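You operate a simulated robot arm through the tools that you are given. There is no shell and no other tool. Be economical: measure what you need, move in short steps, check, and stop when the job is done.

The job below is to be done with a simulated robot arm. You get a single attempt, and the scene is never put back.

Task
Latch the tank lid, stir the glue and feed the glue tray up to MIN.
Fine: latch before the stirrer runs; stir till the streaks are gone, stirrer off, then feed; slide the tray lid shut; spill nothing.

The check looks at the end state, three seconds after you hand in, the way a careful person would. Anything else that was tipped, shoved, dropped, spilled or broken makes it a failure. A push-on lid holds only when it is set on centred and level and pressed home; a screw cap is set on level and turned clockwise until tight.

Robot
A 7-joint arm with a two-finger parallel gripper, fixed in place. Base frame: the origin is at the foot of the arm, x ahead of it, y to its left, z up. Readings come in mm, rad, newtons and seconds.
With the tool pointing down near the work surface it reaches from about 200 to 660 mm from the base axis. Its first joint turns from -1.152 to 1.152 rad. Payload 1.57 kg.
The TCP is the grasp point between the finger pads, 30 mm short of the fingertips. In the tool frame z runs along the fingers and y along their closing line. The gripper opens to 110 mm. The fingers are 24 mm wide and 12 mm thick; the gripper's body (48 by 112 mm) begins 78 mm behind the TCP.
Orientation is that of the tool frame in the base frame, as a unit quaternion [x, y, z, w]. With the fingers straight down and closing along the base's y, the tool's x points along the base's -x, its y along +y and its z along -z.

Tools
- The arm moves only by the tool nudge_tool. Its argument "rows" is a list of rows, each a list of 6 numbers: the shift along the tool's x, y, z in mm, then the turn, a rotation vector about the tool's x, y, z in rad. In form: [[dx, dy, dz, wx, wy, wz], ...]. A call has 1 to 20 rows; each row shifts and turns the commanded pose from where the row before left it, along the tool's axes as they then stand. "fingers" is the finger opening in mm, from 0 to 110, set as the call begins (left out, the last holds). Rows are played at 5 a second. More than 50 mm and 0.15 rad between two rows, or a gripper value outside its range, and nothing of the call is played. A pose out of reach is approached as far as the arm can. The call stops where the force on the tool passes 40 N (or 10 N more than at its start, if that is more) or the arm is blocked; 0.2 s more then pass. Each finger travels about 108 mm/s and halts on what it meets, pressing with about 37 N; the grip force reading is that of the motor and also rises with nothing between the fingers. The clock runs only during rows and for 0.2 s after the last one: add rows that do not move to give the fingers time. The reply holds the time, the measured pose of the TCP, the force on the tool along the base axes, the opening and the grip force, in the units named above and with some noise.
- Cameras (640 x 400 px; columns grow to the right, rows downward): "scene" is fixed at [156.1, -393.4, 1388.5]; the picture's right is [0.82, -0.58, 0.00], its down [-0.40, -0.57, -0.72] and it looks along [0.41, 0.59, -0.70] (base axes); focal length 214 px, centre (320, 200). "wrist" rides on the gripper at [70, 16, -141] in the tool frame; the picture's right is [-0.23, 0.97, 0.00], its down [-0.86, -0.20, -0.48] and it looks along [-0.47, -0.11, 0.88] (tool axes); focal length 222 px, centre (320, 200). There is no depth. A picture from a camera that has moved, and an enlarged one, comes with that camera's place and axes in the base frame and with its lens.
- get_image(camera): a new picture of that camera. It takes no simulated time.
- enlarge(camera, box): a new picture of the part [left, top, right, bottom] of that camera's present view, enlarged. It takes no simulated time.
- job_done(): hands the job in; it is judged then, once.

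Work in short steps. Places have to be worked out from the pictures, the camera data and where the tool is seen: move nearer, look again, correct. Check each grasp and each placing, and mend what went wrong. You have 120 turns and 84 pictures in all, those below and enlarged ones among them. Open the gripper and draw the arm clear of the work before you hand the job in, unless the task says otherwise; then end with one line.

The tools are called as a command line: name --pt "numbers of a row" for each row, then --argument value for the rest, lists and objects as JSON in quotes. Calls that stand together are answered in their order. nudge_tool: Moves the arm, as the interface text tells. Its arguments: {"type":"object","properties":{"rows":{"type":"array","items":{"type":"array","items":{"type":"number"}}},"fingers":{"type":"number"}},"required":["rows"]} The other tools are called the same way: get_image (camera) takes a picture; enlarge (camera, box) takes an enlarged picture of a part of a camera's view; job_done () hands the job in.

At the start:

```text
time_s: 0.0
tool_pos: [344.2, 108.4, 1329.9]
ee_rot: [0.0, 1.0, 0.0, 0.001]
wrist_force: [0.0, -0.3, 0.6]
gripper_width: 110.1
grasp_force: 0.1
```

scene: 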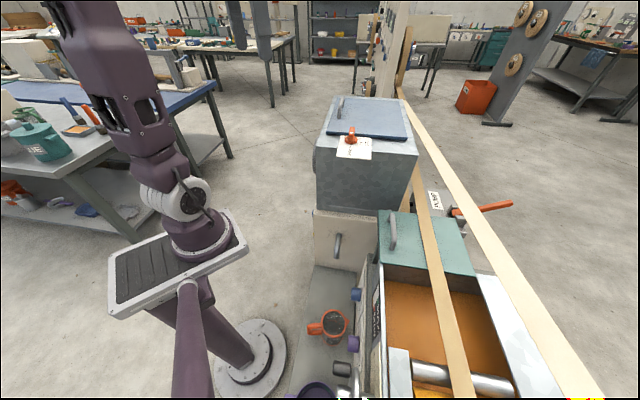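
wrist: 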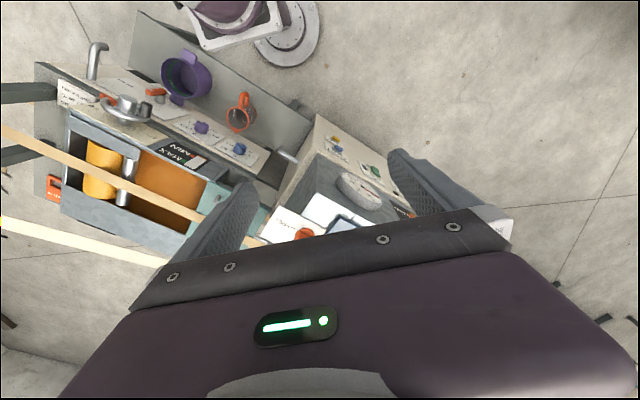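

The pictures show a tank with a blue lid and an orange latch, and a tray machine with a teal sliding lid and knobs. I'll enlarge both views to read the labels.

enlarge --camera "scene" --box '[290, 80, 530, 230]'

enlarge --camera "scene" --box '[280, 200, 600, 400]'

enlarge --camera "wrist" --box '[30, 20, 270, 170]'

enlarge --camera "wrist" --box '[180, 100, 420, 250]'

```text
2.67 times, centred on (410, 155) of scene
camera zoom: at [156.1, -393.4, 1388.5], right [0.82, -0.58, 0.0], down [-0.4, -0.57, -0.72], along [0.41, 0.59, -0.7], focal length 572 px, centre (80, 320)
```

zoom: 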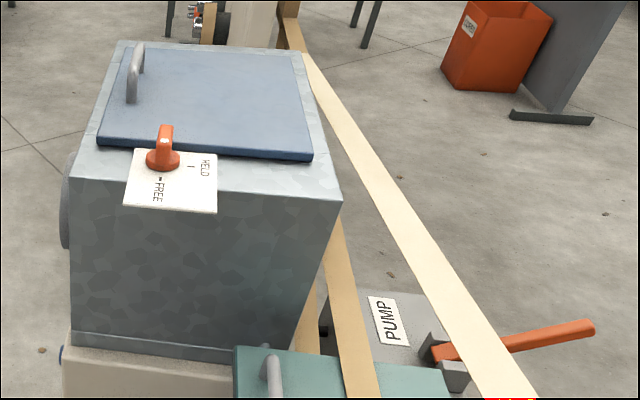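

```text
2.00 times, centred on (440, 300) of scene
camera zoom: at [156.1, -393.4, 1388.5], right [0.82, -0.58, 0.0], down [-0.4, -0.57, -0.72], along [0.41, 0.59, -0.7], focal length 429 px, centre (80, 0)
```

zoom: 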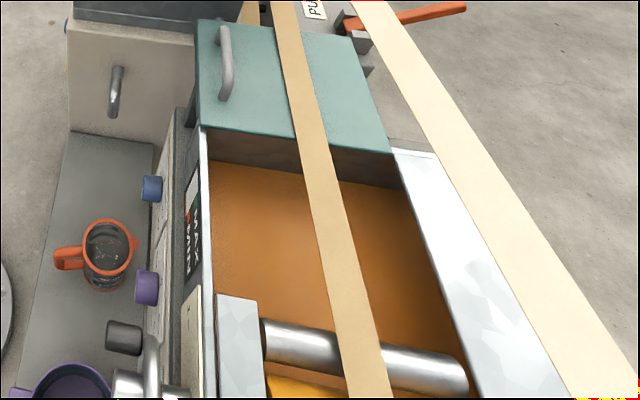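

```text
2.67 times, centred on (150, 95) of wrist
camera zoom: at [275.3, 124.6, 1470.5], right [0.23, 0.97, 0.0], down [0.86, -0.2, 0.48], along [0.47, -0.11, -0.88], focal length 592 px, centre (773, 480)
```

zoom: 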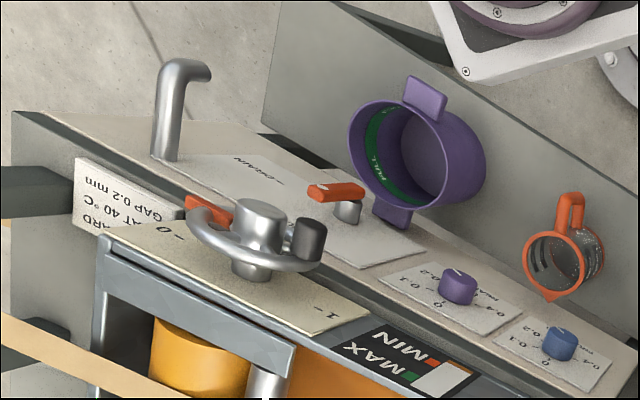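

```text
2.67 times, centred on (300, 175) of wrist
camera zoom: at [275.3, 124.6, 1470.5], right [0.23, 0.97, 0.0], down [0.86, -0.2, 0.48], along [0.47, -0.11, -0.88], focal length 592 px, centre (373, 267)
```

zoom: 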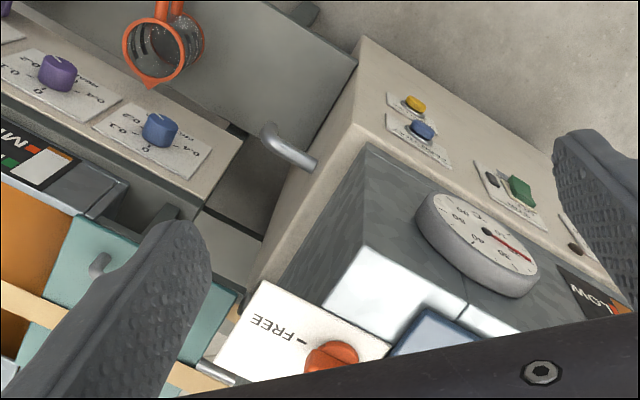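

The machine sits at about -41° in the base frame. I'll turn the tool to match it and back off a little, so the wrist camera sees the operator side.

nudge_tool --pt "0 0 0 0 0 0.144" --pt "0 0 0 0 0 0.144" --pt "0 0 0 0 0 0.144" --pt "0 0 0 0 0 0.144" --pt "0 0 0 0 0 0.144" --pt "40 0 0 0 0 0" --pt "40 0 0 0 0 0" --pt "0 0 0 0 0 0" --pt "0 0 0 0 0 0" --fingers 0

get_image --camera "wrist"

```text
time_s: 2.0
tool_pos: [284.2, 160.2, 1330.2]
ee_rot: [0.353, 0.936, 0.0, 0.0]
wrist_force: [0.2, 1.1, 0.7]
gripper_width: 0.0
grasp_force: 21.2
```

```text
77 pictures are left
camera wrist: at [242.6, 219.1, 1472.1], right [0.81, 0.58, 0.0], down [0.51, -0.71, 0.48], along [0.28, -0.39, -0.88], focal length 222 px, centre (320, 200)
```

wrist: 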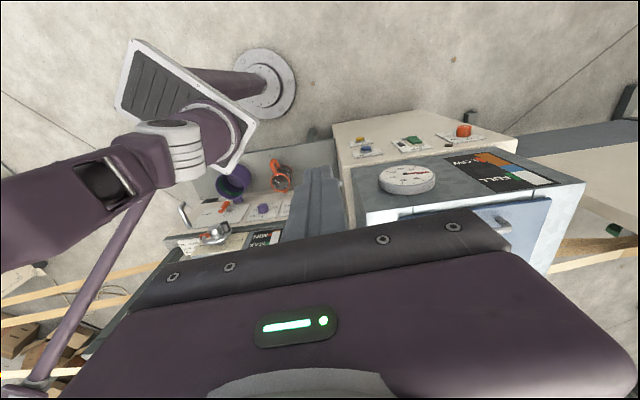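

The front of the tank now shows its panel. I'll enlarge it.

enlarge --camera "wrist" --box '[325, 100, 565, 250]'

enlarge --camera "wrist" --box '[165, 130, 357, 250]'

```text
2.67 times, centred on (445, 175) of wrist
camera zoom: at [242.6, 219.1, 1472.1], right [0.81, 0.58, 0.0], down [0.51, -0.71, 0.48], along [0.28, -0.39, -0.88], focal length 592 px, centre (-13, 267)
```

zoom: 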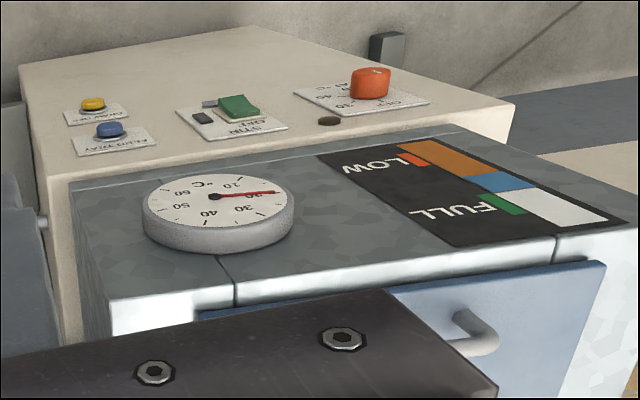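

```text
3.33 times, centred on (261, 190) of wrist
camera zoom: at [242.6, 219.1, 1472.1], right [0.81, 0.58, 0.0], down [0.51, -0.71, 0.48], along [0.28, -0.39, -0.88], focal length 740 px, centre (517, 233)
```

zoom: 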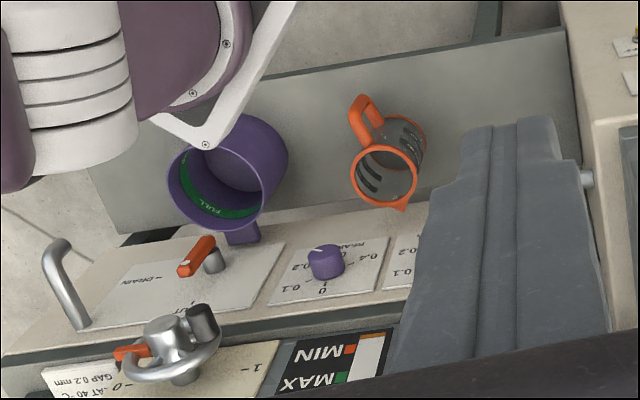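

From two views, the gauge is near (530,173,963) and the panel is lower. I'll pitch the tool 45° and move back and down to look at the panel straight on.

nudge_tool --pt "0 0 0 0 -0.131 0" --pt "0 0 0 0 -0.131 0" --pt "0 0 0 0 -0.131 0" --pt "0 0 0 0 -0.131 0" --pt "0 0 0 0 -0.131 0" --pt "0 0 0 0 -0.131 0" --pt "39 14.3 14.8 0 0 0" --pt "39 14.3 14.8 0 0 0" --pt "39 14.3 14.8 0 0 0" --pt "39 14.3 14.8 0 0 0" --pt "39 14.3 14.8 0 0 0" --pt "39 14.3 14.8 0 0 0" --pt "39 14.3 14.8 0 0 0" --pt "39 14.3 14.8 0 0 0" --pt "39 14.3 14.8 0 0 0" --pt "39 14.3 14.8 0 0 0" --pt "0 0 0 0 0 0" --pt "0 0 0 0 0 0" --pt "0 0 0 0 0 0"

get_image --camera "wrist"

```text
time_s: 6.0
tool_pos: [270.6, 388.1, 958.8]
ee_rot: [0.324, 0.865, -0.137, 0.358]
wrist_force: [-0.6, 0.7, -0.2]
gripper_width: 0.0
grasp_force: 21.2
out of reach, approached as far as the arm can: row 15, 16
```

```text
74 pictures are left
camera wrist: at [169.6, 499.0, 1009.5], right [0.76, 0.63, 0.16], down [0.07, -0.32, 0.94], along [0.64, -0.71, -0.29], focal length 222 px, centre (320, 200)
```

wrist: 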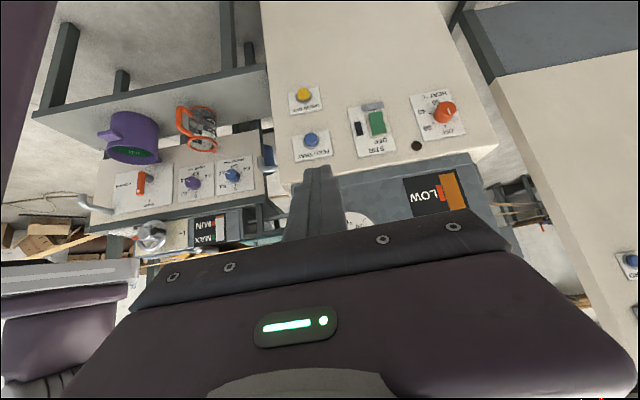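

Panel is a vertical face. I'll enlarge the controls.

enlarge --camera "wrist" --box '[275, 70, 483, 220]'

enlarge --camera "wrist" --box '[70, 90, 290, 260]'

```text
2.67 times, centred on (379, 145) of wrist
camera zoom: at [169.6, 499.0, 1009.5], right [0.76, 0.63, 0.16], down [0.07, -0.32, 0.94], along [0.64, -0.71, -0.29], focal length 592 px, centre (163, 347)
```

zoom: 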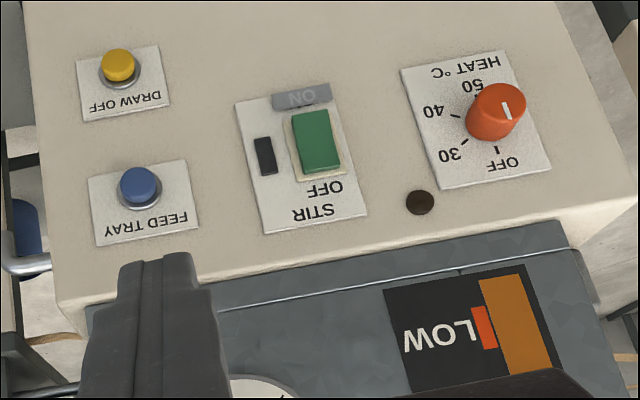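

```text
2.35 times, centred on (180, 175) of wrist
camera zoom: at [169.6, 499.0, 1009.5], right [0.76, 0.63, 0.16], down [0.07, -0.32, 0.94], along [0.64, -0.71, -0.29], focal length 523 px, centre (649, 259)
```

zoom: 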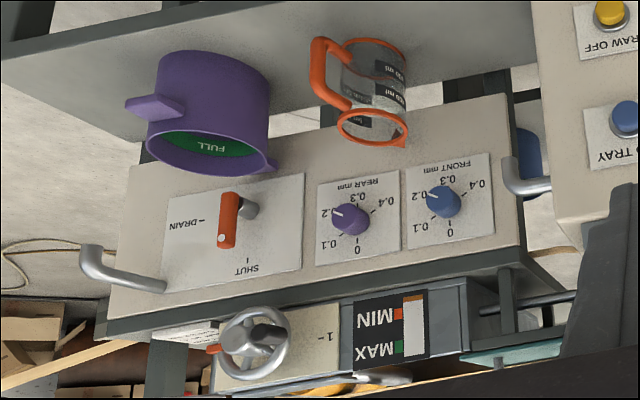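

In machine axes f=(.707,-.707) and l=(.707,.707), triangulation puts the blue FEED button at (497,137,701) and the STIR rocker at (616,260,695). The latch is near (558,25,1076). I'll go up, level the tool and look at the latch.

nudge_tool --pt "-28 0 -28 0 0.0 0" --pt "-28 0 -28 0 0.0 0" --pt "-28 0 -28 0 0.0 0" --pt "-28 0 -28 0 0.0 0" --pt "0 0 0 0 0.131 0" --pt "0 0 0 0 0.131 0" --pt "0 0 0 0 0.131 0" --pt "0 0 0 0 0.131 0" --pt "0 0 0 0 0.131 0" --pt "0 0 0 0 0.131 0" --pt "0 0 -40 0 0 0.063" --pt "0 0 -40 0 0 0" --pt "0 0 -40 0 0 0" --pt "0 0 -40 0 0 0" --pt "0 0 0 0 0 0"

```text
time_s: 9.2
tool_pos: [272.9, 383.5, 1274.2]
ee_rot: [0.382, 0.924, -0.001, 0.0]
wrist_force: [0.5, 0.8, 0.2]
gripper_width: 0.0
grasp_force: 21.2
out of reach, approached as far as the arm can: row 4
```

The tool is now aligned at 45° and pointing down. I'll move forward over the latch and look.

nudge_tool --pt "-41.5 -5.2 0 0 0 0" --pt "-41.5 -5.2 0 0 0 0" --pt "-41.5 -5.2 0 0 0 0" --pt "-41.5 -5.2 0 0 0 0" --pt "-41.5 -5.2 0 0 0 0" --pt "-41.5 -5.2 0 0 0 0" --pt "-41.5 -5.2 0 0 0 0" --pt "-41.5 -5.2 0 0 0 0" --pt "-41.5 -5.2 0 0 0 0" --pt "-41.5 -5.2 0 0 0 0" --pt "0 0 0 0 0 0" --pt "0 0 0 0 0 0"

get_image --camera "wrist"

```text
time_s: 11.8
tool_pos: [534.2, 52.3, 1274.4]
ee_rot: [0.381, 0.925, 0.001, 0.0]
wrist_force: [-0.9, 0.2, 0.1]
gripper_width: 0.1
grasp_force: 21.8
```

```text
71 pictures are left
camera wrist: at [495.6, 114.2, 1415.8], right [0.85, 0.53, 0.0], down [0.46, -0.74, 0.48], along [0.26, -0.41, -0.88], focal length 222 px, centre (320, 200)
```

wrist: 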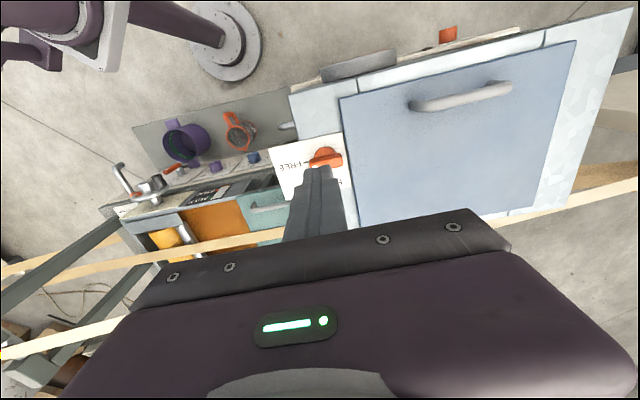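

The latch is visible but the fingers partly hide it. I'll shift sideways and enlarge.

nudge_tool --pt "-10 35 30 0 0 0" --pt "-10 35 30 0 0 0" --pt "0 0 0 0 0 0"

enlarge --camera "wrist" --box '[180, 90, 372, 210]'

```text
time_s: 12.6
tool_pos: [579.0, 78.9, 1229.1]
ee_rot: [0.382, 0.924, 0.0, 0.001]
wrist_force: [-0.4, 0.5, -1.0]
gripper_width: 0.2
grasp_force: 21.5
out of reach, approached as far as the arm can: row 2
```

```text
3.33 times, centred on (276, 150) of wrist
camera zoom: at [540.7, 140.2, 1369.9], right [0.85, 0.53, 0.0], down [0.46, -0.75, 0.48], along [0.26, -0.41, -0.88], focal length 740 px, centre (467, 367)
```

zoom: 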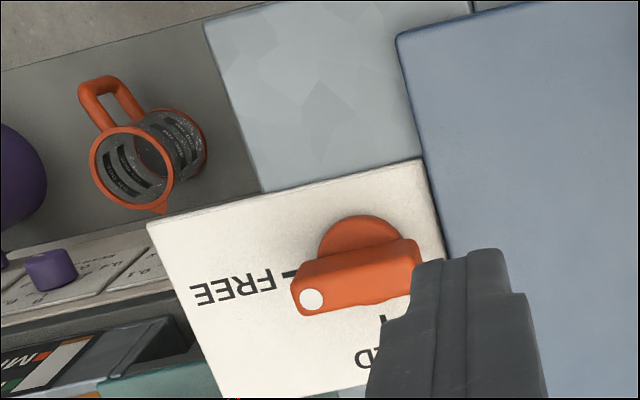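

The knob's dot points to FREE (-l) and HELD is at +f, so it needs a 90° counter-clockwise turn seen from above. I'll turn the tool 90° clockwise above the knob so the fingers straddle the bar, then look.

nudge_tool --pt "-13 -27 -10 0 0 0" --pt "-14 -27 -10 0 0 0" --pt "0 0 0 0 0 0.1428" --pt "0 0 0 0 0 0.1428" --pt "0 0 0 0 0 0.1428" --pt "0 0 0 0 0 0.1428" --pt "0 0 0 0 0 0.1428" --pt "0 0 0 0 0 0.1428" --pt "0 0 0 0 0 0.1428" --pt "0 0 0 0 0 0.1428" --pt "0 0 0 0 0 0.1428" --pt "0 0 0 0 0 0.1428" --pt "0 0 0 0 0 0.1428" --pt "0 0 0 0 0 0" --fingers 60

get_image --camera "wrist"

enlarge --camera "scene" --box '[290, 60, 450, 160]'

```text
time_s: 15.6
tool_pos: [561.0, 20.5, 1248.1]
ee_rot: [0.924, 0.384, 0.0, 0.0]
wrist_force: [-0.7, 0.0, 0.0]
gripper_width: 60.1
grasp_force: 0.0
```

```text
69 pictures are left
camera wrist: at [621.1, 59.7, 1389.4], right [0.53, -0.85, 0.0], down [-0.75, -0.46, 0.48], along [-0.41, -0.25, -0.88], focal length 222 px, centre (320, 200)
```

wrist: 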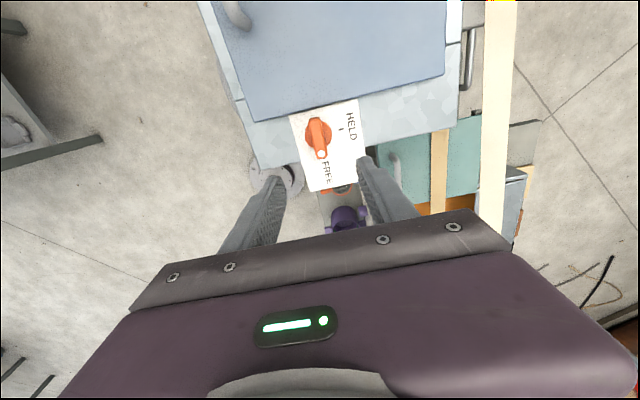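

```text
4.00 times, centred on (370, 110) of scene
camera zoom: at [156.1, -393.4, 1388.5], right [0.82, -0.58, 0.0], down [-0.4, -0.57, -0.72], along [0.41, 0.59, -0.7], focal length 858 px, centre (120, 560)
```

zoom: 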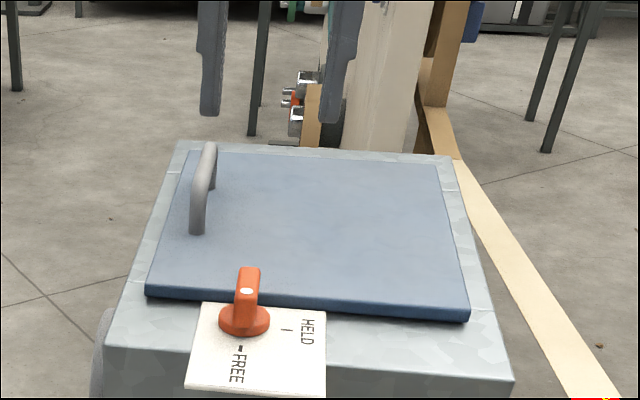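

The bar top is at about (563,28,1105) and the plate at about 1068. I'll centre on the bar and descend until the fingers straddle it.

nudge_tool --pt "6.6 -3.3 30 0 0 0" --pt "0 0 35 0 0 0" --pt "0 0 35 0 0 0" --pt "0 0 23 0 0 0" --pt "0 0 0 0 0 0"

enlarge --camera "scene" --box '[290, 60, 450, 160]'

get_image --camera "wrist"

```text
time_s: 16.8
tool_pos: [560.1, 26.9, 1124.5]
ee_rot: [0.923, 0.384, 0.0, 0.0]
wrist_force: [0.0, 0.0, -0.1]
gripper_width: 59.9
grasp_force: 0.1
```

```text
4.00 times, centred on (370, 110) of scene
camera zoom: at [156.1, -393.4, 1388.5], right [0.82, -0.58, 0.0], down [-0.4, -0.57, -0.72], along [0.41, 0.59, -0.7], focal length 858 px, centre (120, 560)
```

zoom: 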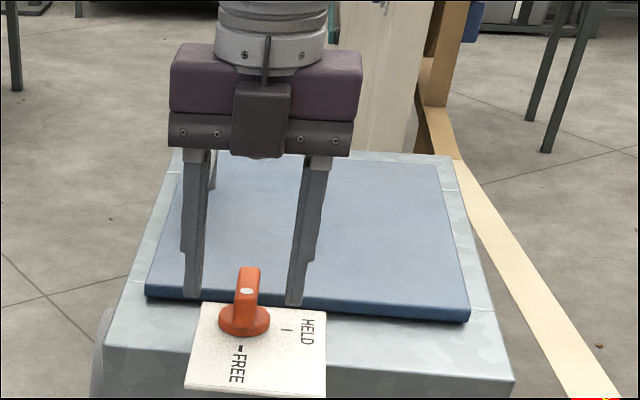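

```text
66 pictures are left
camera wrist: at [621.5, 66.3, 1266.8], right [0.53, -0.85, 0.0], down [-0.74, -0.47, 0.48], along [-0.41, -0.25, -0.88], focal length 222 px, centre (320, 200)
```

wrist: 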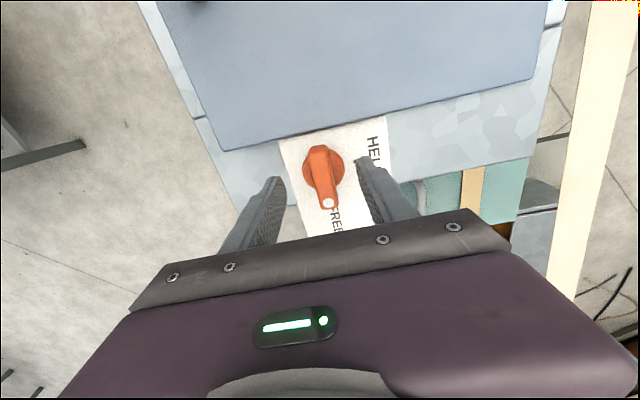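

The fingers straddle the bar well. I'll lower another 8 mm and close.

nudge_tool --pt "0 0 8 0 0 0" --pt "0 0 0 0 0 0"

nudge_tool --pt "0 0 0 0 0 0" --pt "0 0 0 0 0 0" --pt "0 0 0 0 0 0" --pt "0 0 0 0 0 0" --fingers 8

```text
time_s: 17.4
tool_pos: [560.7, 28.5, 1117.6]
ee_rot: [0.923, 0.384, 0.0, 0.0]
wrist_force: [0.1, 0.1, 0.1]
gripper_width: 59.9
grasp_force: 0.0
```

```text
time_s: 18.4
tool_pos: [562.0, 27.4, 1118.0]
ee_rot: [0.923, 0.384, 0.001, 0.002]
wrist_force: [10.6, -8.6, -1.5]
gripper_width: 20.4
grasp_force: 6.8
```

It grips at 20 mm with a side force of about 13 N along +f, so the tool is slightly off-centre. I'll shift +f by 2 mm and check.

nudge_tool --pt "0 1.5 0 0 0 0" --pt "0 1.5 0 0 0 0" --pt "0 0 0 0 0 0"

```text
time_s: 19.2
tool_pos: [562.9, 26.0, 1117.7]
ee_rot: [0.923, 0.385, -0.001, -0.001]
wrist_force: [3.9, -5.2, 0.9]
gripper_width: 15.7
grasp_force: 31.7
```

Gripped at 15.7 mm. Now I'll turn 90° counter-clockwise, starting with half.

nudge_tool --pt "0 0.5 0 0 0 -0.12" --pt "0 0 0 0 0 -0.12" --pt "0 0 0 0 0 -0.12" --pt "0 0 0 0 0 -0.12" --pt "0 0 0 0 0 -0.12" --pt "0 0 0 0 0 -0.12" --pt "0 0 0 0 0 0"

```text
time_s: 20.8
tool_pos: [562.0, 25.7, 1117.8]
ee_rot: [0.728, 0.686, 0.0, -0.001]
wrist_force: [-28.4, 11.1, 18.5]
gripper_width: 15.8
grasp_force: 31.4
```

The side force is rising because my turning axis is slightly off. I'll relieve it by shifting toward the force.

nudge_tool --pt "0.5 -1.5 -0.5 0 0 0" --pt "0.5 -1 -0.5 0 0 0" --pt "0 0 0 0 0 0"

enlarge --camera "scene" --box '[290, 60, 450, 160]'

```text
time_s: 21.6
tool_pos: [563.2, 26.2, 1117.4]
ee_rot: [0.729, 0.685, -0.001, 0.001]
wrist_force: [-14.4, 1.6, 4.9]
gripper_width: 15.9
grasp_force: 31.2
```

```text
4.00 times, centred on (370, 110) of scene
camera zoom: at [155.6, -393.4, 1388.5], right [0.82, -0.58, 0.0], down [-0.4, -0.57, -0.72], along [0.41, 0.59, -0.7], focal length 858 px, centre (120, 560)
```

zoom: 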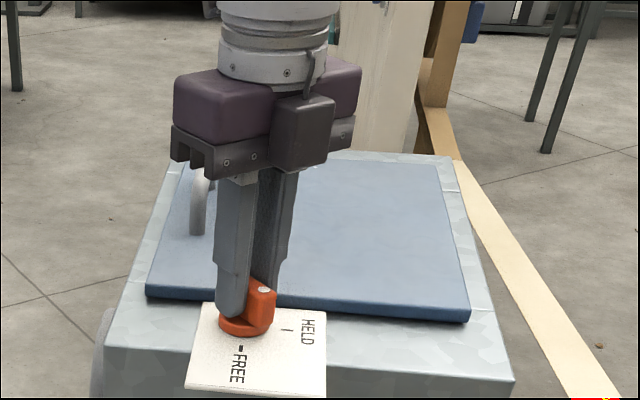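

Turning works and the force is down. I'll continue the rest of the turn, with a bit more relief along the way.

nudge_tool --pt "0.5 -1 0 0 0 -0.12" --pt "0 -0.5 0 0 0 -0.12" --pt "0 0 0 0 0 -0.12" --pt "0 0 0 0 0 0"

```text
time_s: 22.6
tool_pos: [561.8, 26.1, 1115.9]
ee_rot: [0.594, 0.804, 0.001, 0.001]
wrist_force: [9.3, -11.3, -19.3]
gripper_width: 15.9
grasp_force: 31.6
```

About 62° done and 28° remain. I'll continue with small relief.

nudge_tool --pt "-1 0.5 0.7 0 0 -0.1" --pt "0 0.5 0 0 0 -0.13" --pt "0 0 0 0 0 -0.13" --pt "0 0 0 0 0 -0.13" --pt "0 0 0 0 0 0"

enlarge --camera "scene" --box '[290, 60, 450, 160]'

```text
time_s: 23.8
tool_pos: [561.6, 26.0, 1116.2]
ee_rot: [0.381, 0.924, 0.0, 0.0]
wrist_force: [-19.7, -18.5, 4.3]
gripper_width: 15.8
grasp_force: 31.8
```

```text
4.00 times, centred on (370, 110) of scene
camera zoom: at [155.4, -394.0, 1388.4], right [0.82, -0.58, 0.0], down [-0.4, -0.57, -0.72], along [0.41, 0.59, -0.69], focal length 858 px, centre (120, 560)
```

zoom: 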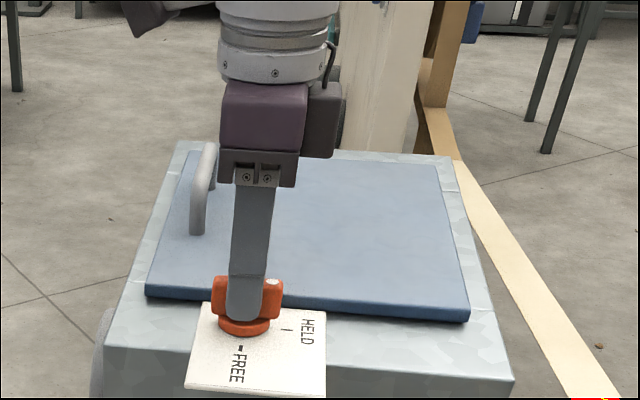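

The bar now points at HELD. I'll relieve the force, open and rise.

nudge_tool --pt "0 -1.5 0 0 0 0" --pt "0 0 0 0 0 0"

nudge_tool --pt "0 0 0 0 0 0" --pt "0 0 0 0 0 0" --pt "0 0 -35 0 0 0" --pt "0 0 -35 0 0 0" --pt "20 0 -35 0 0 0" --pt "40 0 0 0 0 0" --pt "40 0 0 0 0 0" --pt "0 0 0 0 0 0" --fingers 40

enlarge --camera "scene" --box '[290, 60, 450, 160]'

get_image --camera "wrist"

```text
time_s: 24.4
tool_pos: [560.6, 24.9, 1117.6]
ee_rot: [0.381, 0.925, 0.0, 0.001]
wrist_force: [-12.2, -10.2, 13.8]
gripper_width: 15.6
grasp_force: 31.8
```

```text
time_s: 26.2
tool_pos: [488.8, 97.2, 1220.4]
ee_rot: [0.381, 0.925, 0.0, 0.0]
wrist_force: [-0.2, -0.4, 0.2]
gripper_width: 40.1
grasp_force: 0.1
```

```text
4.00 times, centred on (370, 110) of scene
camera zoom: at [156.1, -393.4, 1388.5], right [0.82, -0.58, 0.0], down [-0.4, -0.57, -0.72], along [0.41, 0.59, -0.7], focal length 858 px, centre (120, 560)
```

zoom: 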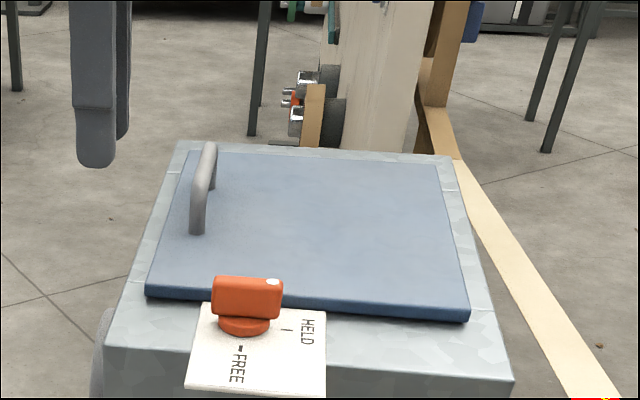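

```text
62 pictures are left
camera wrist: at [451.6, 159.3, 1361.8], right [0.85, 0.53, 0.0], down [0.47, -0.74, 0.48], along [0.25, -0.41, -0.88], focal length 222 px, centre (320, 200)
```

wrist: 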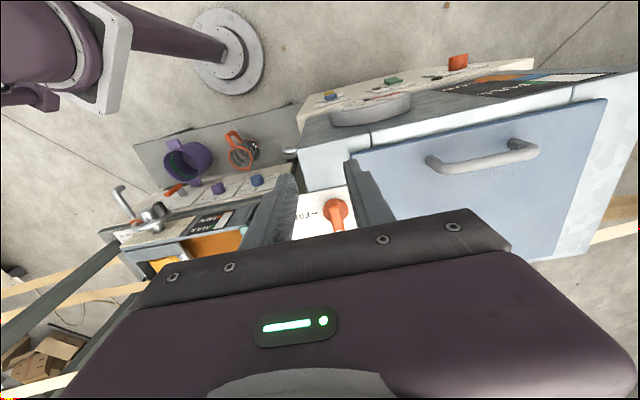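

The latch now points to HELD. I'll back off from the tank and descend in front of the stir panel.

nudge_tool --pt "43 0 0 0 0 0" --pt "43 0 0 0 0 0" --pt "43 0 0 0 0 0" --pt "43 0 0 0 0 0" --pt "43 0 0 0 0 0" --pt "0 15 40 0 0 0" --pt "0 15 40 0 0 0" --pt "0 15 40 0 0 0" --pt "0 15 40 0 0 0" --pt "0 15 40 0 0 0" --pt "0 15 40 0 0 0" --pt "0 15 40 0 0 0" --pt "0 0 0 0 -0.14 0" --pt "0 0 0 0 -0.14 0" --pt "0 0 0 0 -0.14 0" --pt "0 0 0 0 -0.14 0" --pt "0 0 0 0 -0.14 0" --pt "0 0 0 0 0 0" --fingers 0

get_image --camera "wrist"

```text
time_s: 30.0
tool_pos: [413.0, 322.5, 942.2]
ee_rot: [0.358, 0.868, -0.131, 0.318]
wrist_force: [-0.5, -0.2, -0.2]
gripper_width: 0.0
grasp_force: 21.4
```

```text
61 pictures are left
camera wrist: at [321.4, 436.3, 1005.7], right [0.81, 0.57, 0.15], down [0.1, -0.38, 0.92], along [0.58, -0.73, -0.37], focal length 222 px, centre (320, 200)
```

wrist: 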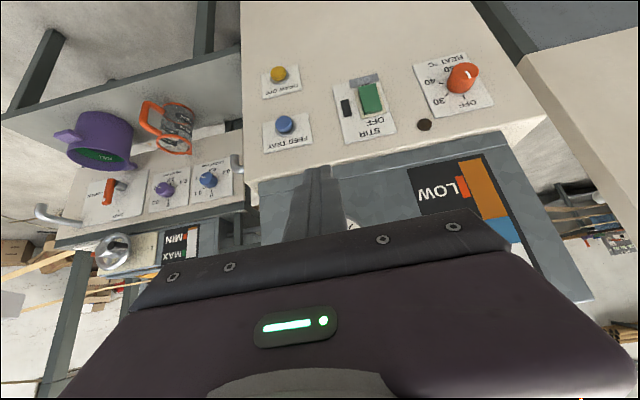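

I'll enlarge the rocker and the sight glass.

enlarge --camera "wrist" --box '[330, 60, 410, 150]'

enlarge --camera "wrist" --box '[400, 140, 560, 240]'

```text
4.44 times, centred on (370, 105) of wrist
camera zoom: at [321.4, 436.3, 1005.7], right [0.81, 0.57, 0.15], down [0.1, -0.38, 0.92], along [0.58, -0.73, -0.37], focal length 987 px, centre (98, 622)
```

zoom: 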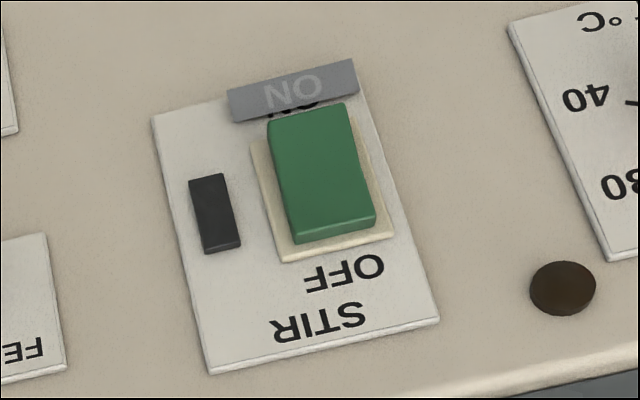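

```text
4.00 times, centred on (480, 190) of wrist
camera zoom: at [321.4, 436.3, 1005.7], right [0.81, 0.57, 0.15], down [0.1, -0.38, 0.92], along [0.58, -0.73, -0.37], focal length 888 px, centre (-320, 240)
```

zoom: 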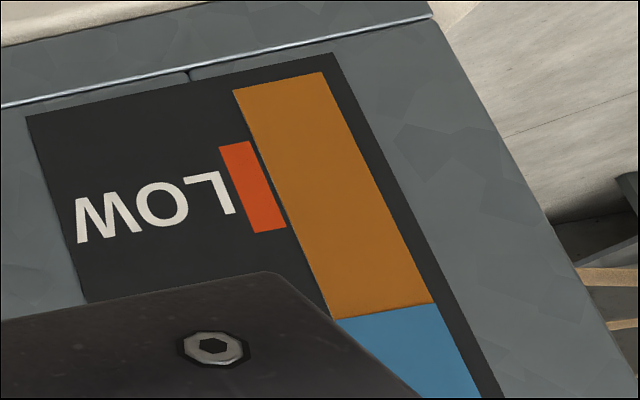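

The rocker centre is confirmed at (616,260,696), and ON is its lower end. I'll pitch further and bring the closed fingertips in front of the lower half, stopping short.

nudge_tool --pt "0 0 0 0 -0.117 0" --pt "0 0 0 0 -0.117 0" --pt "0 0 0 0 -0.117 0" --pt "29.3 16.5 33.4 0 0 0" --pt "29.3 16.5 33.4 0 0 0" --pt "29.3 16.5 33.4 0 0 0" --pt "29.3 16.5 33.4 0 0 0" --pt "29.3 16.5 33.4 0 0 0" --pt "29.3 16.5 33.4 0 0 0" --pt "0 0 0 0 0 0" --pt "0 0 0 0 0 0"

get_image --camera "wrist"

get_image --camera "scene"

```text
time_s: 32.4
tool_pos: [511.0, 311.5, 727.5]
ee_rot: [0.33, 0.799, -0.191, 0.464]
wrist_force: [-0.5, 0.0, 0.2]
gripper_width: 0.0
grasp_force: 21.3
out of reach, approached as far as the arm can: row 8, 9
```

```text
58 pictures are left
camera wrist: at [412.3, 434.7, 736.7], right [0.77, 0.61, 0.2], down [-0.13, -0.15, 0.98], along [0.63, -0.78, -0.03], focal length 222 px, centre (320, 200)
```

wrist: 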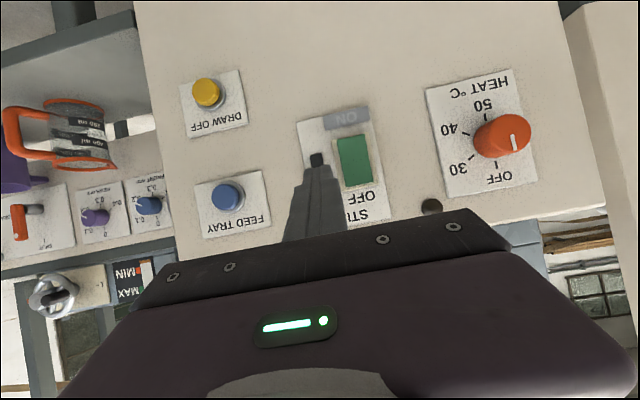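

```text
57 pictures are left
```

scene: 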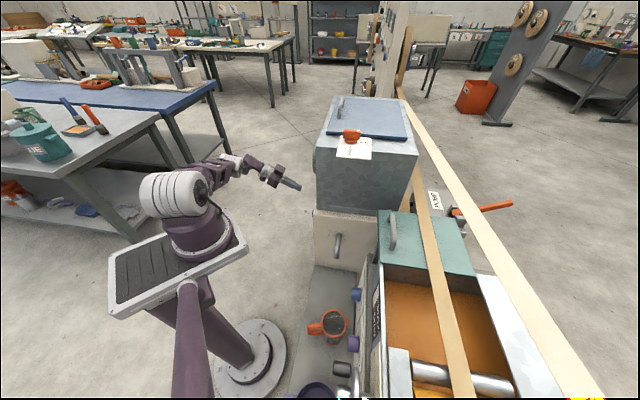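

The limit comes from wrist reach at large l, so I'll yaw the tool 30° outward (toward +l), which draws the wrist in. Then I'll approach the ON half, stopping about 28 mm short.

nudge_tool --pt "0 0 0 -0.1126 0 -0.0647" --pt "0 0 0 -0.1126 0 -0.0647" --pt "0 0 0 -0.1126 0 -0.0647" --pt "0 0 0 -0.1126 0 -0.0647" --pt "4.8 1.3 36.2 0 0 0" --pt "4.8 1.3 36.2 0 0 0" --pt "0 0 0 0 0 0" --pt "0 0 0 0 0 0"

get_image --camera "wrist"

```text
time_s: 34.2
tool_pos: [573.0, 309.7, 681.5]
ee_rot: [0.113, 0.858, -0.066, 0.497]
wrist_force: [0.3, -0.4, 0.3]
gripper_width: 0.1
grasp_force: 21.6
out of reach, approached as far as the arm can: row 4
```

```text
56 pictures are left
camera wrist: at [426.1, 367.2, 691.4], right [0.36, 0.91, 0.2], down [-0.04, -0.19, 0.98], along [0.93, -0.36, -0.03], focal length 222 px, centre (320, 200)
```

wrist: 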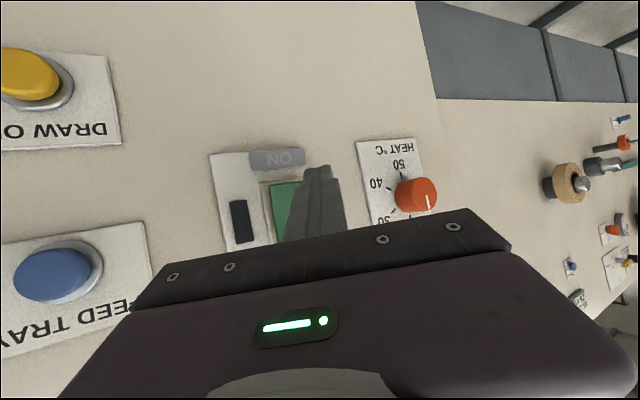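

TCP is at f=186, l=624. I'll shift about 11 mm toward -l and approach to about 10 mm short, then check.

nudge_tool --pt "-3.4 -10.3 5.9 0 0 0" --pt "-3.4 -10.2 5.8 0 0 0" --pt "0 0 0 0 0 0"

enlarge --camera "wrist" --box '[200, 130, 392, 250]'

```text
time_s: 35.0
tool_pos: [582.5, 286.5, 682.0]
ee_rot: [0.113, 0.858, -0.066, 0.497]
wrist_force: [-0.2, -0.8, -1.0]
gripper_width: 0.0
grasp_force: 21.1
```

```text
3.33 times, centred on (296, 190) of wrist
camera zoom: at [435.6, 344.7, 691.5], right [0.36, 0.91, 0.2], down [-0.04, -0.19, 0.98], along [0.93, -0.36, -0.03], focal length 740 px, centre (400, 233)
```

zoom: 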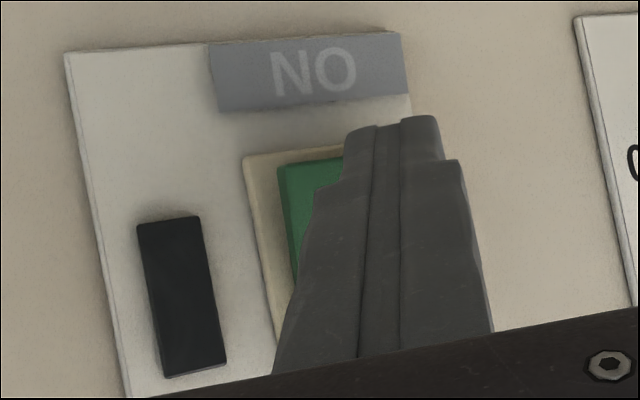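

The fingertip corner is about 8 mm short of the rocker's lower half. I'll press along f in small steps.

nudge_tool --pt "-1.3 -1.5 2.25 0 0 0" --pt "-1.3 -1.5 2.25 0 0 0" --pt "-1.3 -1.5 2.25 0 0 0" --pt "-1.3 -1.5 2.25 0 0 0"

enlarge --camera "wrist" --box '[200, 130, 392, 250]'

```text
time_s: 36.0
tool_pos: [591.6, 280.5, 681.0]
ee_rot: [0.113, 0.857, -0.066, 0.498]
wrist_force: [-0.4, -0.6, 0.0]
gripper_width: 0.0
grasp_force: 21.4
```

```text
3.33 times, centred on (296, 190) of wrist
camera zoom: at [444.3, 338.2, 691.4], right [0.36, 0.91, 0.2], down [-0.04, -0.19, 0.98], along [0.93, -0.36, -0.03], focal length 740 px, centre (400, 233)
```

zoom: 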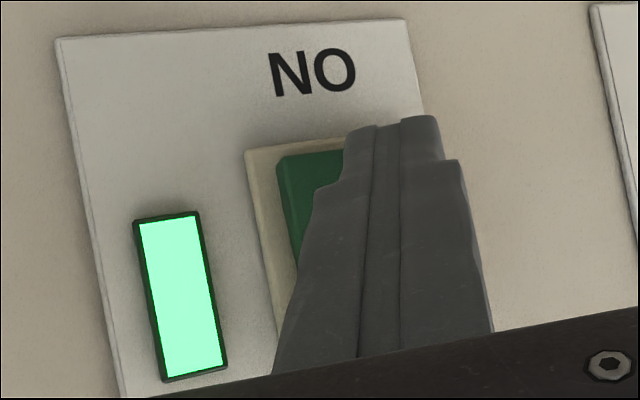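

The lamp is lit and the stirrer is on at t≈36 s. I'll retreat and rise to watch the sight glass.

nudge_tool --pt "8.7 10 -15 0 0 0" --pt "8.6 10 -15 0 0 0" --pt "15 -15 -26 0 0 0" --pt "15 -15 -26 0 0 0" --pt "-34.7 0 -20 0 0 0" --pt "-34.7 0 -20 0 0 0" --pt "-34.7 0 -20 0 0 0" --pt "-34.7 0 -20 0 0 0" --pt "-34.7 0 -20 0 0 0" --pt "-34.7 0 -20 0 0 0" --pt "-34.7 0 -20 0 0 0" --pt "0 0 0 0 0 0"

get_image --camera "wrist"

```text
time_s: 38.6
tool_pos: [495.1, 296.9, 958.1]
ee_rot: [0.113, 0.858, -0.066, 0.497]
wrist_force: [-0.5, 0.2, 0.1]
gripper_width: 0.0
grasp_force: 21.2
```

```text
53 pictures are left
camera wrist: at [348.2, 353.8, 969.1], right [0.36, 0.91, 0.2], down [-0.04, -0.19, 0.98], along [0.93, -0.36, -0.03], focal length 222 px, centre (320, 200)
```

wrist: 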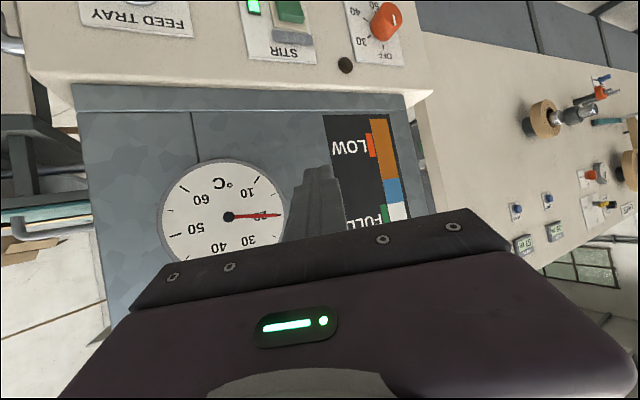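

Stir lamp lit. I'll enlarge the sight glass.

enlarge --camera "wrist" --box '[316, 100, 436, 230]'

```text
3.08 times, centred on (376, 165) of wrist
camera zoom: at [348.2, 353.8, 969.1], right [0.36, 0.91, 0.2], down [-0.04, -0.19, 0.98], along [0.93, -0.36, -0.03], focal length 684 px, centre (148, 308)
```

zoom: 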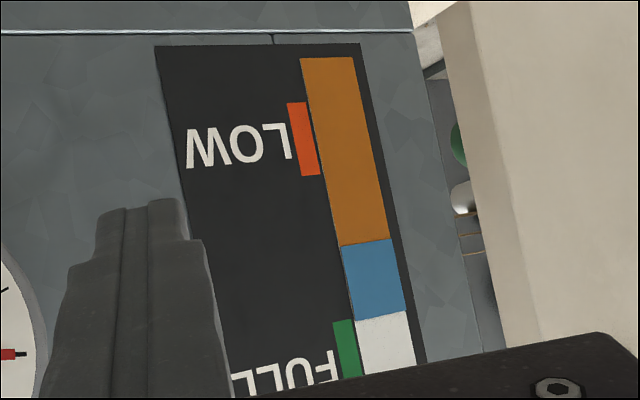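

There is a blue layer on top of the orange glue, which may be the unmixed streaks. I'll wait and compare.

nudge_tool --pt "0 0 0 0 0 0" --pt "0 0 0 0 0 0" --pt "0 0 0 0 0 0" --pt "0 0 0 0 0 0" --pt "0 0 0 0 0 0" --pt "0 0 0 0 0 0" --pt "0 0 0 0 0 0" --pt "0 0 0 0 0 0" --pt "0 0 0 0 0 0" --pt "0 0 0 0 0 0" --pt "0 0 0 0 0 0" --pt "0 0 0 0 0 0" --pt "0 0 0 0 0 0" --pt "0 0 0 0 0 0" --pt "0 0 0 0 0 0" --pt "0 0 0 0 0 0" --pt "0 0 0 0 0 0" --pt "0 0 0 0 0 0" --pt "0 0 0 0 0 0" --pt "0 0 0 0 0 0"

enlarge --camera "wrist" --box '[316, 100, 436, 230]'

```text
time_s: 42.8
tool_pos: [494.9, 297.0, 960.2]
ee_rot: [0.113, 0.858, -0.067, 0.497]
wrist_force: [0.5, 0.4, -0.7]
gripper_width: 0.0
grasp_force: 21.2
```

```text
3.08 times, centred on (376, 165) of wrist
camera zoom: at [348.4, 353.9, 968.8], right [0.36, 0.91, 0.2], down [-0.04, -0.19, 0.98], along [0.93, -0.36, -0.03], focal length 684 px, centre (148, 308)
```

zoom: 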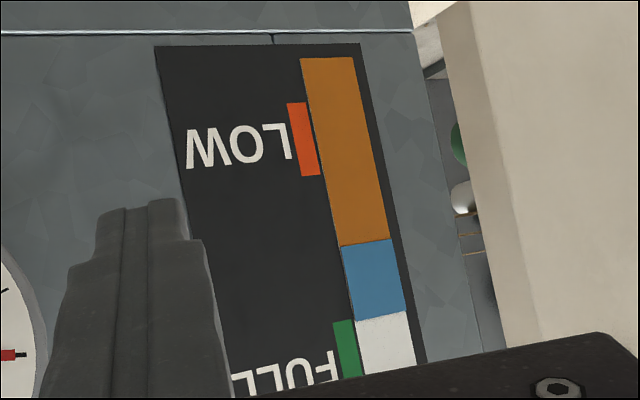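

No change yet. I'll wait another 8 s and look again.

nudge_tool --pt "0 0 0 0 0 0" --pt "0 0 0 0 0 0" --pt "0 0 0 0 0 0" --pt "0 0 0 0 0 0" --pt "0 0 0 0 0 0" --pt "0 0 0 0 0 0" --pt "0 0 0 0 0 0" --pt "0 0 0 0 0 0" --pt "0 0 0 0 0 0" --pt "0 0 0 0 0 0" --pt "0 0 0 0 0 0" --pt "0 0 0 0 0 0" --pt "0 0 0 0 0 0" --pt "0 0 0 0 0 0" --pt "0 0 0 0 0 0" --pt "0 0 0 0 0 0" --pt "0 0 0 0 0 0" --pt "0 0 0 0 0 0" --pt "0 0 0 0 0 0" --pt "0 0 0 0 0 0"

nudge_tool --pt "0 0 0 0 0 0" --pt "0 0 0 0 0 0" --pt "0 0 0 0 0 0" --pt "0 0 0 0 0 0" --pt "0 0 0 0 0 0" --pt "0 0 0 0 0 0" --pt "0 0 0 0 0 0" --pt "0 0 0 0 0 0" --pt "0 0 0 0 0 0" --pt "0 0 0 0 0 0" --pt "0 0 0 0 0 0" --pt "0 0 0 0 0 0" --pt "0 0 0 0 0 0" --pt "0 0 0 0 0 0" --pt "0 0 0 0 0 0" --pt "0 0 0 0 0 0" --pt "0 0 0 0 0 0" --pt "0 0 0 0 0 0" --pt "0 0 0 0 0 0" --pt "0 0 0 0 0 0"

get_image --camera "wrist"

```text
time_s: 47.0
tool_pos: [495.3, 296.1, 959.3]
ee_rot: [0.114, 0.858, -0.066, 0.497]
wrist_force: [0.5, -0.3, 0.3]
gripper_width: 0.0
grasp_force: 21.6
```

```text
time_s: 51.2
tool_pos: [495.8, 295.8, 958.3]
ee_rot: [0.113, 0.858, -0.066, 0.497]
wrist_force: [-0.1, 0.3, -0.6]
gripper_width: 0.0
grasp_force: 21.9
```

```text
50 pictures are left
camera wrist: at [348.4, 353.9, 968.8], right [0.36, 0.91, 0.2], down [-0.04, -0.19, 0.98], along [0.93, -0.36, -0.03], focal length 222 px, centre (320, 200)
```

wrist: 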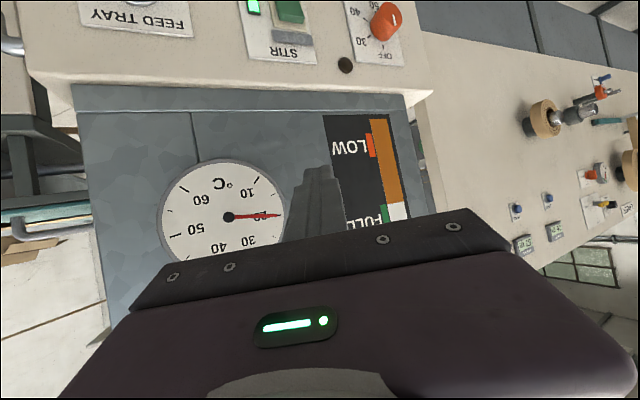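

The blue layer is gone, so the glue is mixed. I'll return to press the OFF (upper) end, stopping about 12 mm short first.

nudge_tool --pt "35 0 20.2 0 0 0" --pt "35 0 20.2 0 0 0" --pt "35 0 20.2 0 0 0" --pt "35 0 20.2 0 0 0" --pt "35 0 20.2 0 0 0" --pt "35 0 20.2 0 0 0" --pt "-19.4 8.3 33.6 0 0 0" --pt "-19.4 8.3 33.6 0 0 0" --pt "0 0 0 0 0 0"

enlarge --camera "wrist" --box '[200, 90, 392, 210]'

```text
time_s: 53.2
tool_pos: [577.8, 291.7, 718.4]
ee_rot: [0.112, 0.858, -0.065, 0.497]
wrist_force: [-0.1, 0.6, 0.1]
gripper_width: 0.0
grasp_force: 21.7
```

```text
3.33 times, centred on (296, 150) of wrist
camera zoom: at [430.2, 349.2, 728.3], right [0.36, 0.91, 0.2], down [-0.04, -0.19, 0.98], along [0.93, -0.36, -0.03], focal length 740 px, centre (400, 367)
```

zoom: 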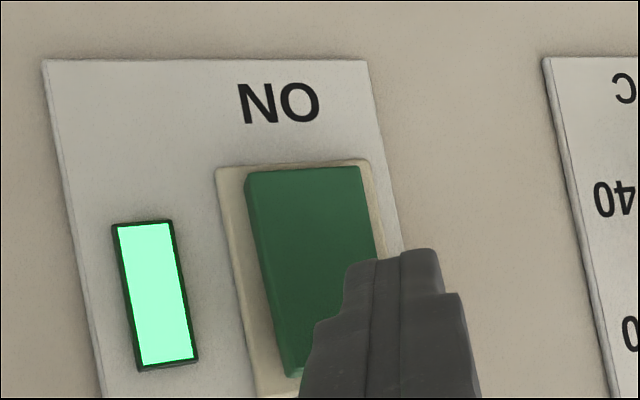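

Aligned with the OFF half. Pressing along f.

nudge_tool --pt "-1.3 -1.5 2.25 0 0 0" --pt "-1.3 -1.5 2.25 0 0 0" --pt "-1.3 -1.5 2.25 0 0 0" --pt "-1.3 -1.5 2.25 0 0 0" --pt "-1.3 -1.5 2.25 0 0 0" --pt "-1.3 -1.5 2.25 0 0 0"

enlarge --camera "wrist" --box '[200, 90, 392, 210]'

```text
time_s: 54.6
tool_pos: [589.6, 279.5, 719.6]
ee_rot: [0.113, 0.858, -0.066, 0.497]
wrist_force: [-0.1, -0.4, -0.1]
gripper_width: 0.0
grasp_force: 21.3
```

```text
3.33 times, centred on (296, 150) of wrist
camera zoom: at [442.0, 337.5, 729.2], right [0.36, 0.91, 0.2], down [-0.04, -0.19, 0.98], along [0.93, -0.36, -0.03], focal length 740 px, centre (400, 367)
```

zoom: 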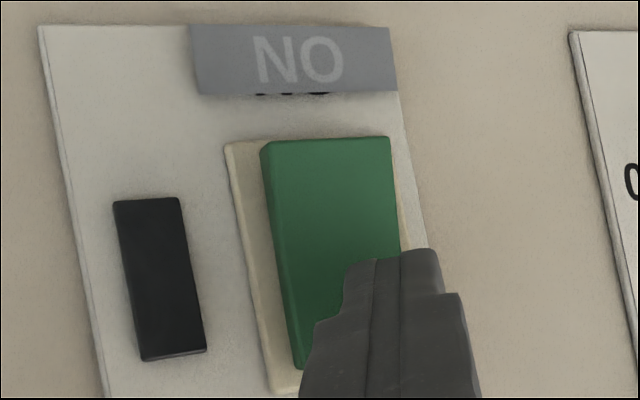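

Lamp is out, so the stirrer is off. I'll retreat and slide along -l to in front of the FEED TRAY button, with the yaw undone so the camera can also see the tray gauge.

nudge_tool --pt "10.8 12.5 -18.7 0 0 0" --pt "10.8 12.5 -18.7 0 0 0" --pt "10.4 -36 -18 0 0 0" --pt "10.4 -36 -18 0 0 0" --pt "10.4 -36 -18 0 0 0" --pt "10.4 -36 -18 0 0 0" --pt "0 0 0 0.1126 0 0.0647" --pt "0 0 0 0.1126 0 0.0647" --pt "0 0 0 0.1126 0 0.0647" --pt "0 0 0 0.1126 0 0.0647" --pt "0 0 0 0 0 0"

get_image --camera "wrist"

```text
time_s: 57.0
tool_pos: [453.6, 205.8, 710.1]
ee_rot: [0.33, 0.8, -0.192, 0.462]
wrist_force: [0.0, 0.1, -0.5]
gripper_width: 0.0
grasp_force: 20.7
out of reach, approached as far as the arm can: row 6, 7, 8, 9
```

```text
47 pictures are left
camera wrist: at [354.9, 329.7, 719.0], right [0.77, 0.61, 0.19], down [-0.13, -0.15, 0.98], along [0.63, -0.78, -0.03], focal length 222 px, centre (320, 200)
```

wrist: 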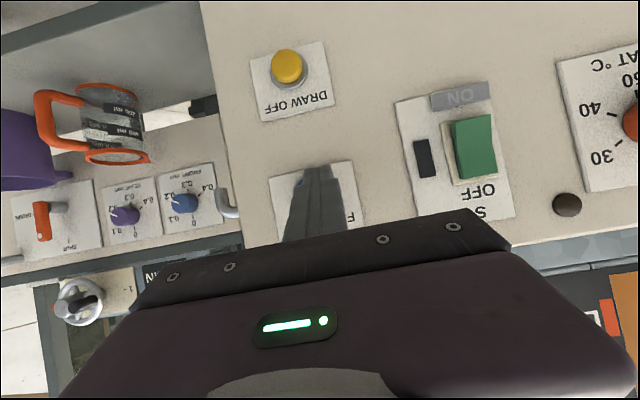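

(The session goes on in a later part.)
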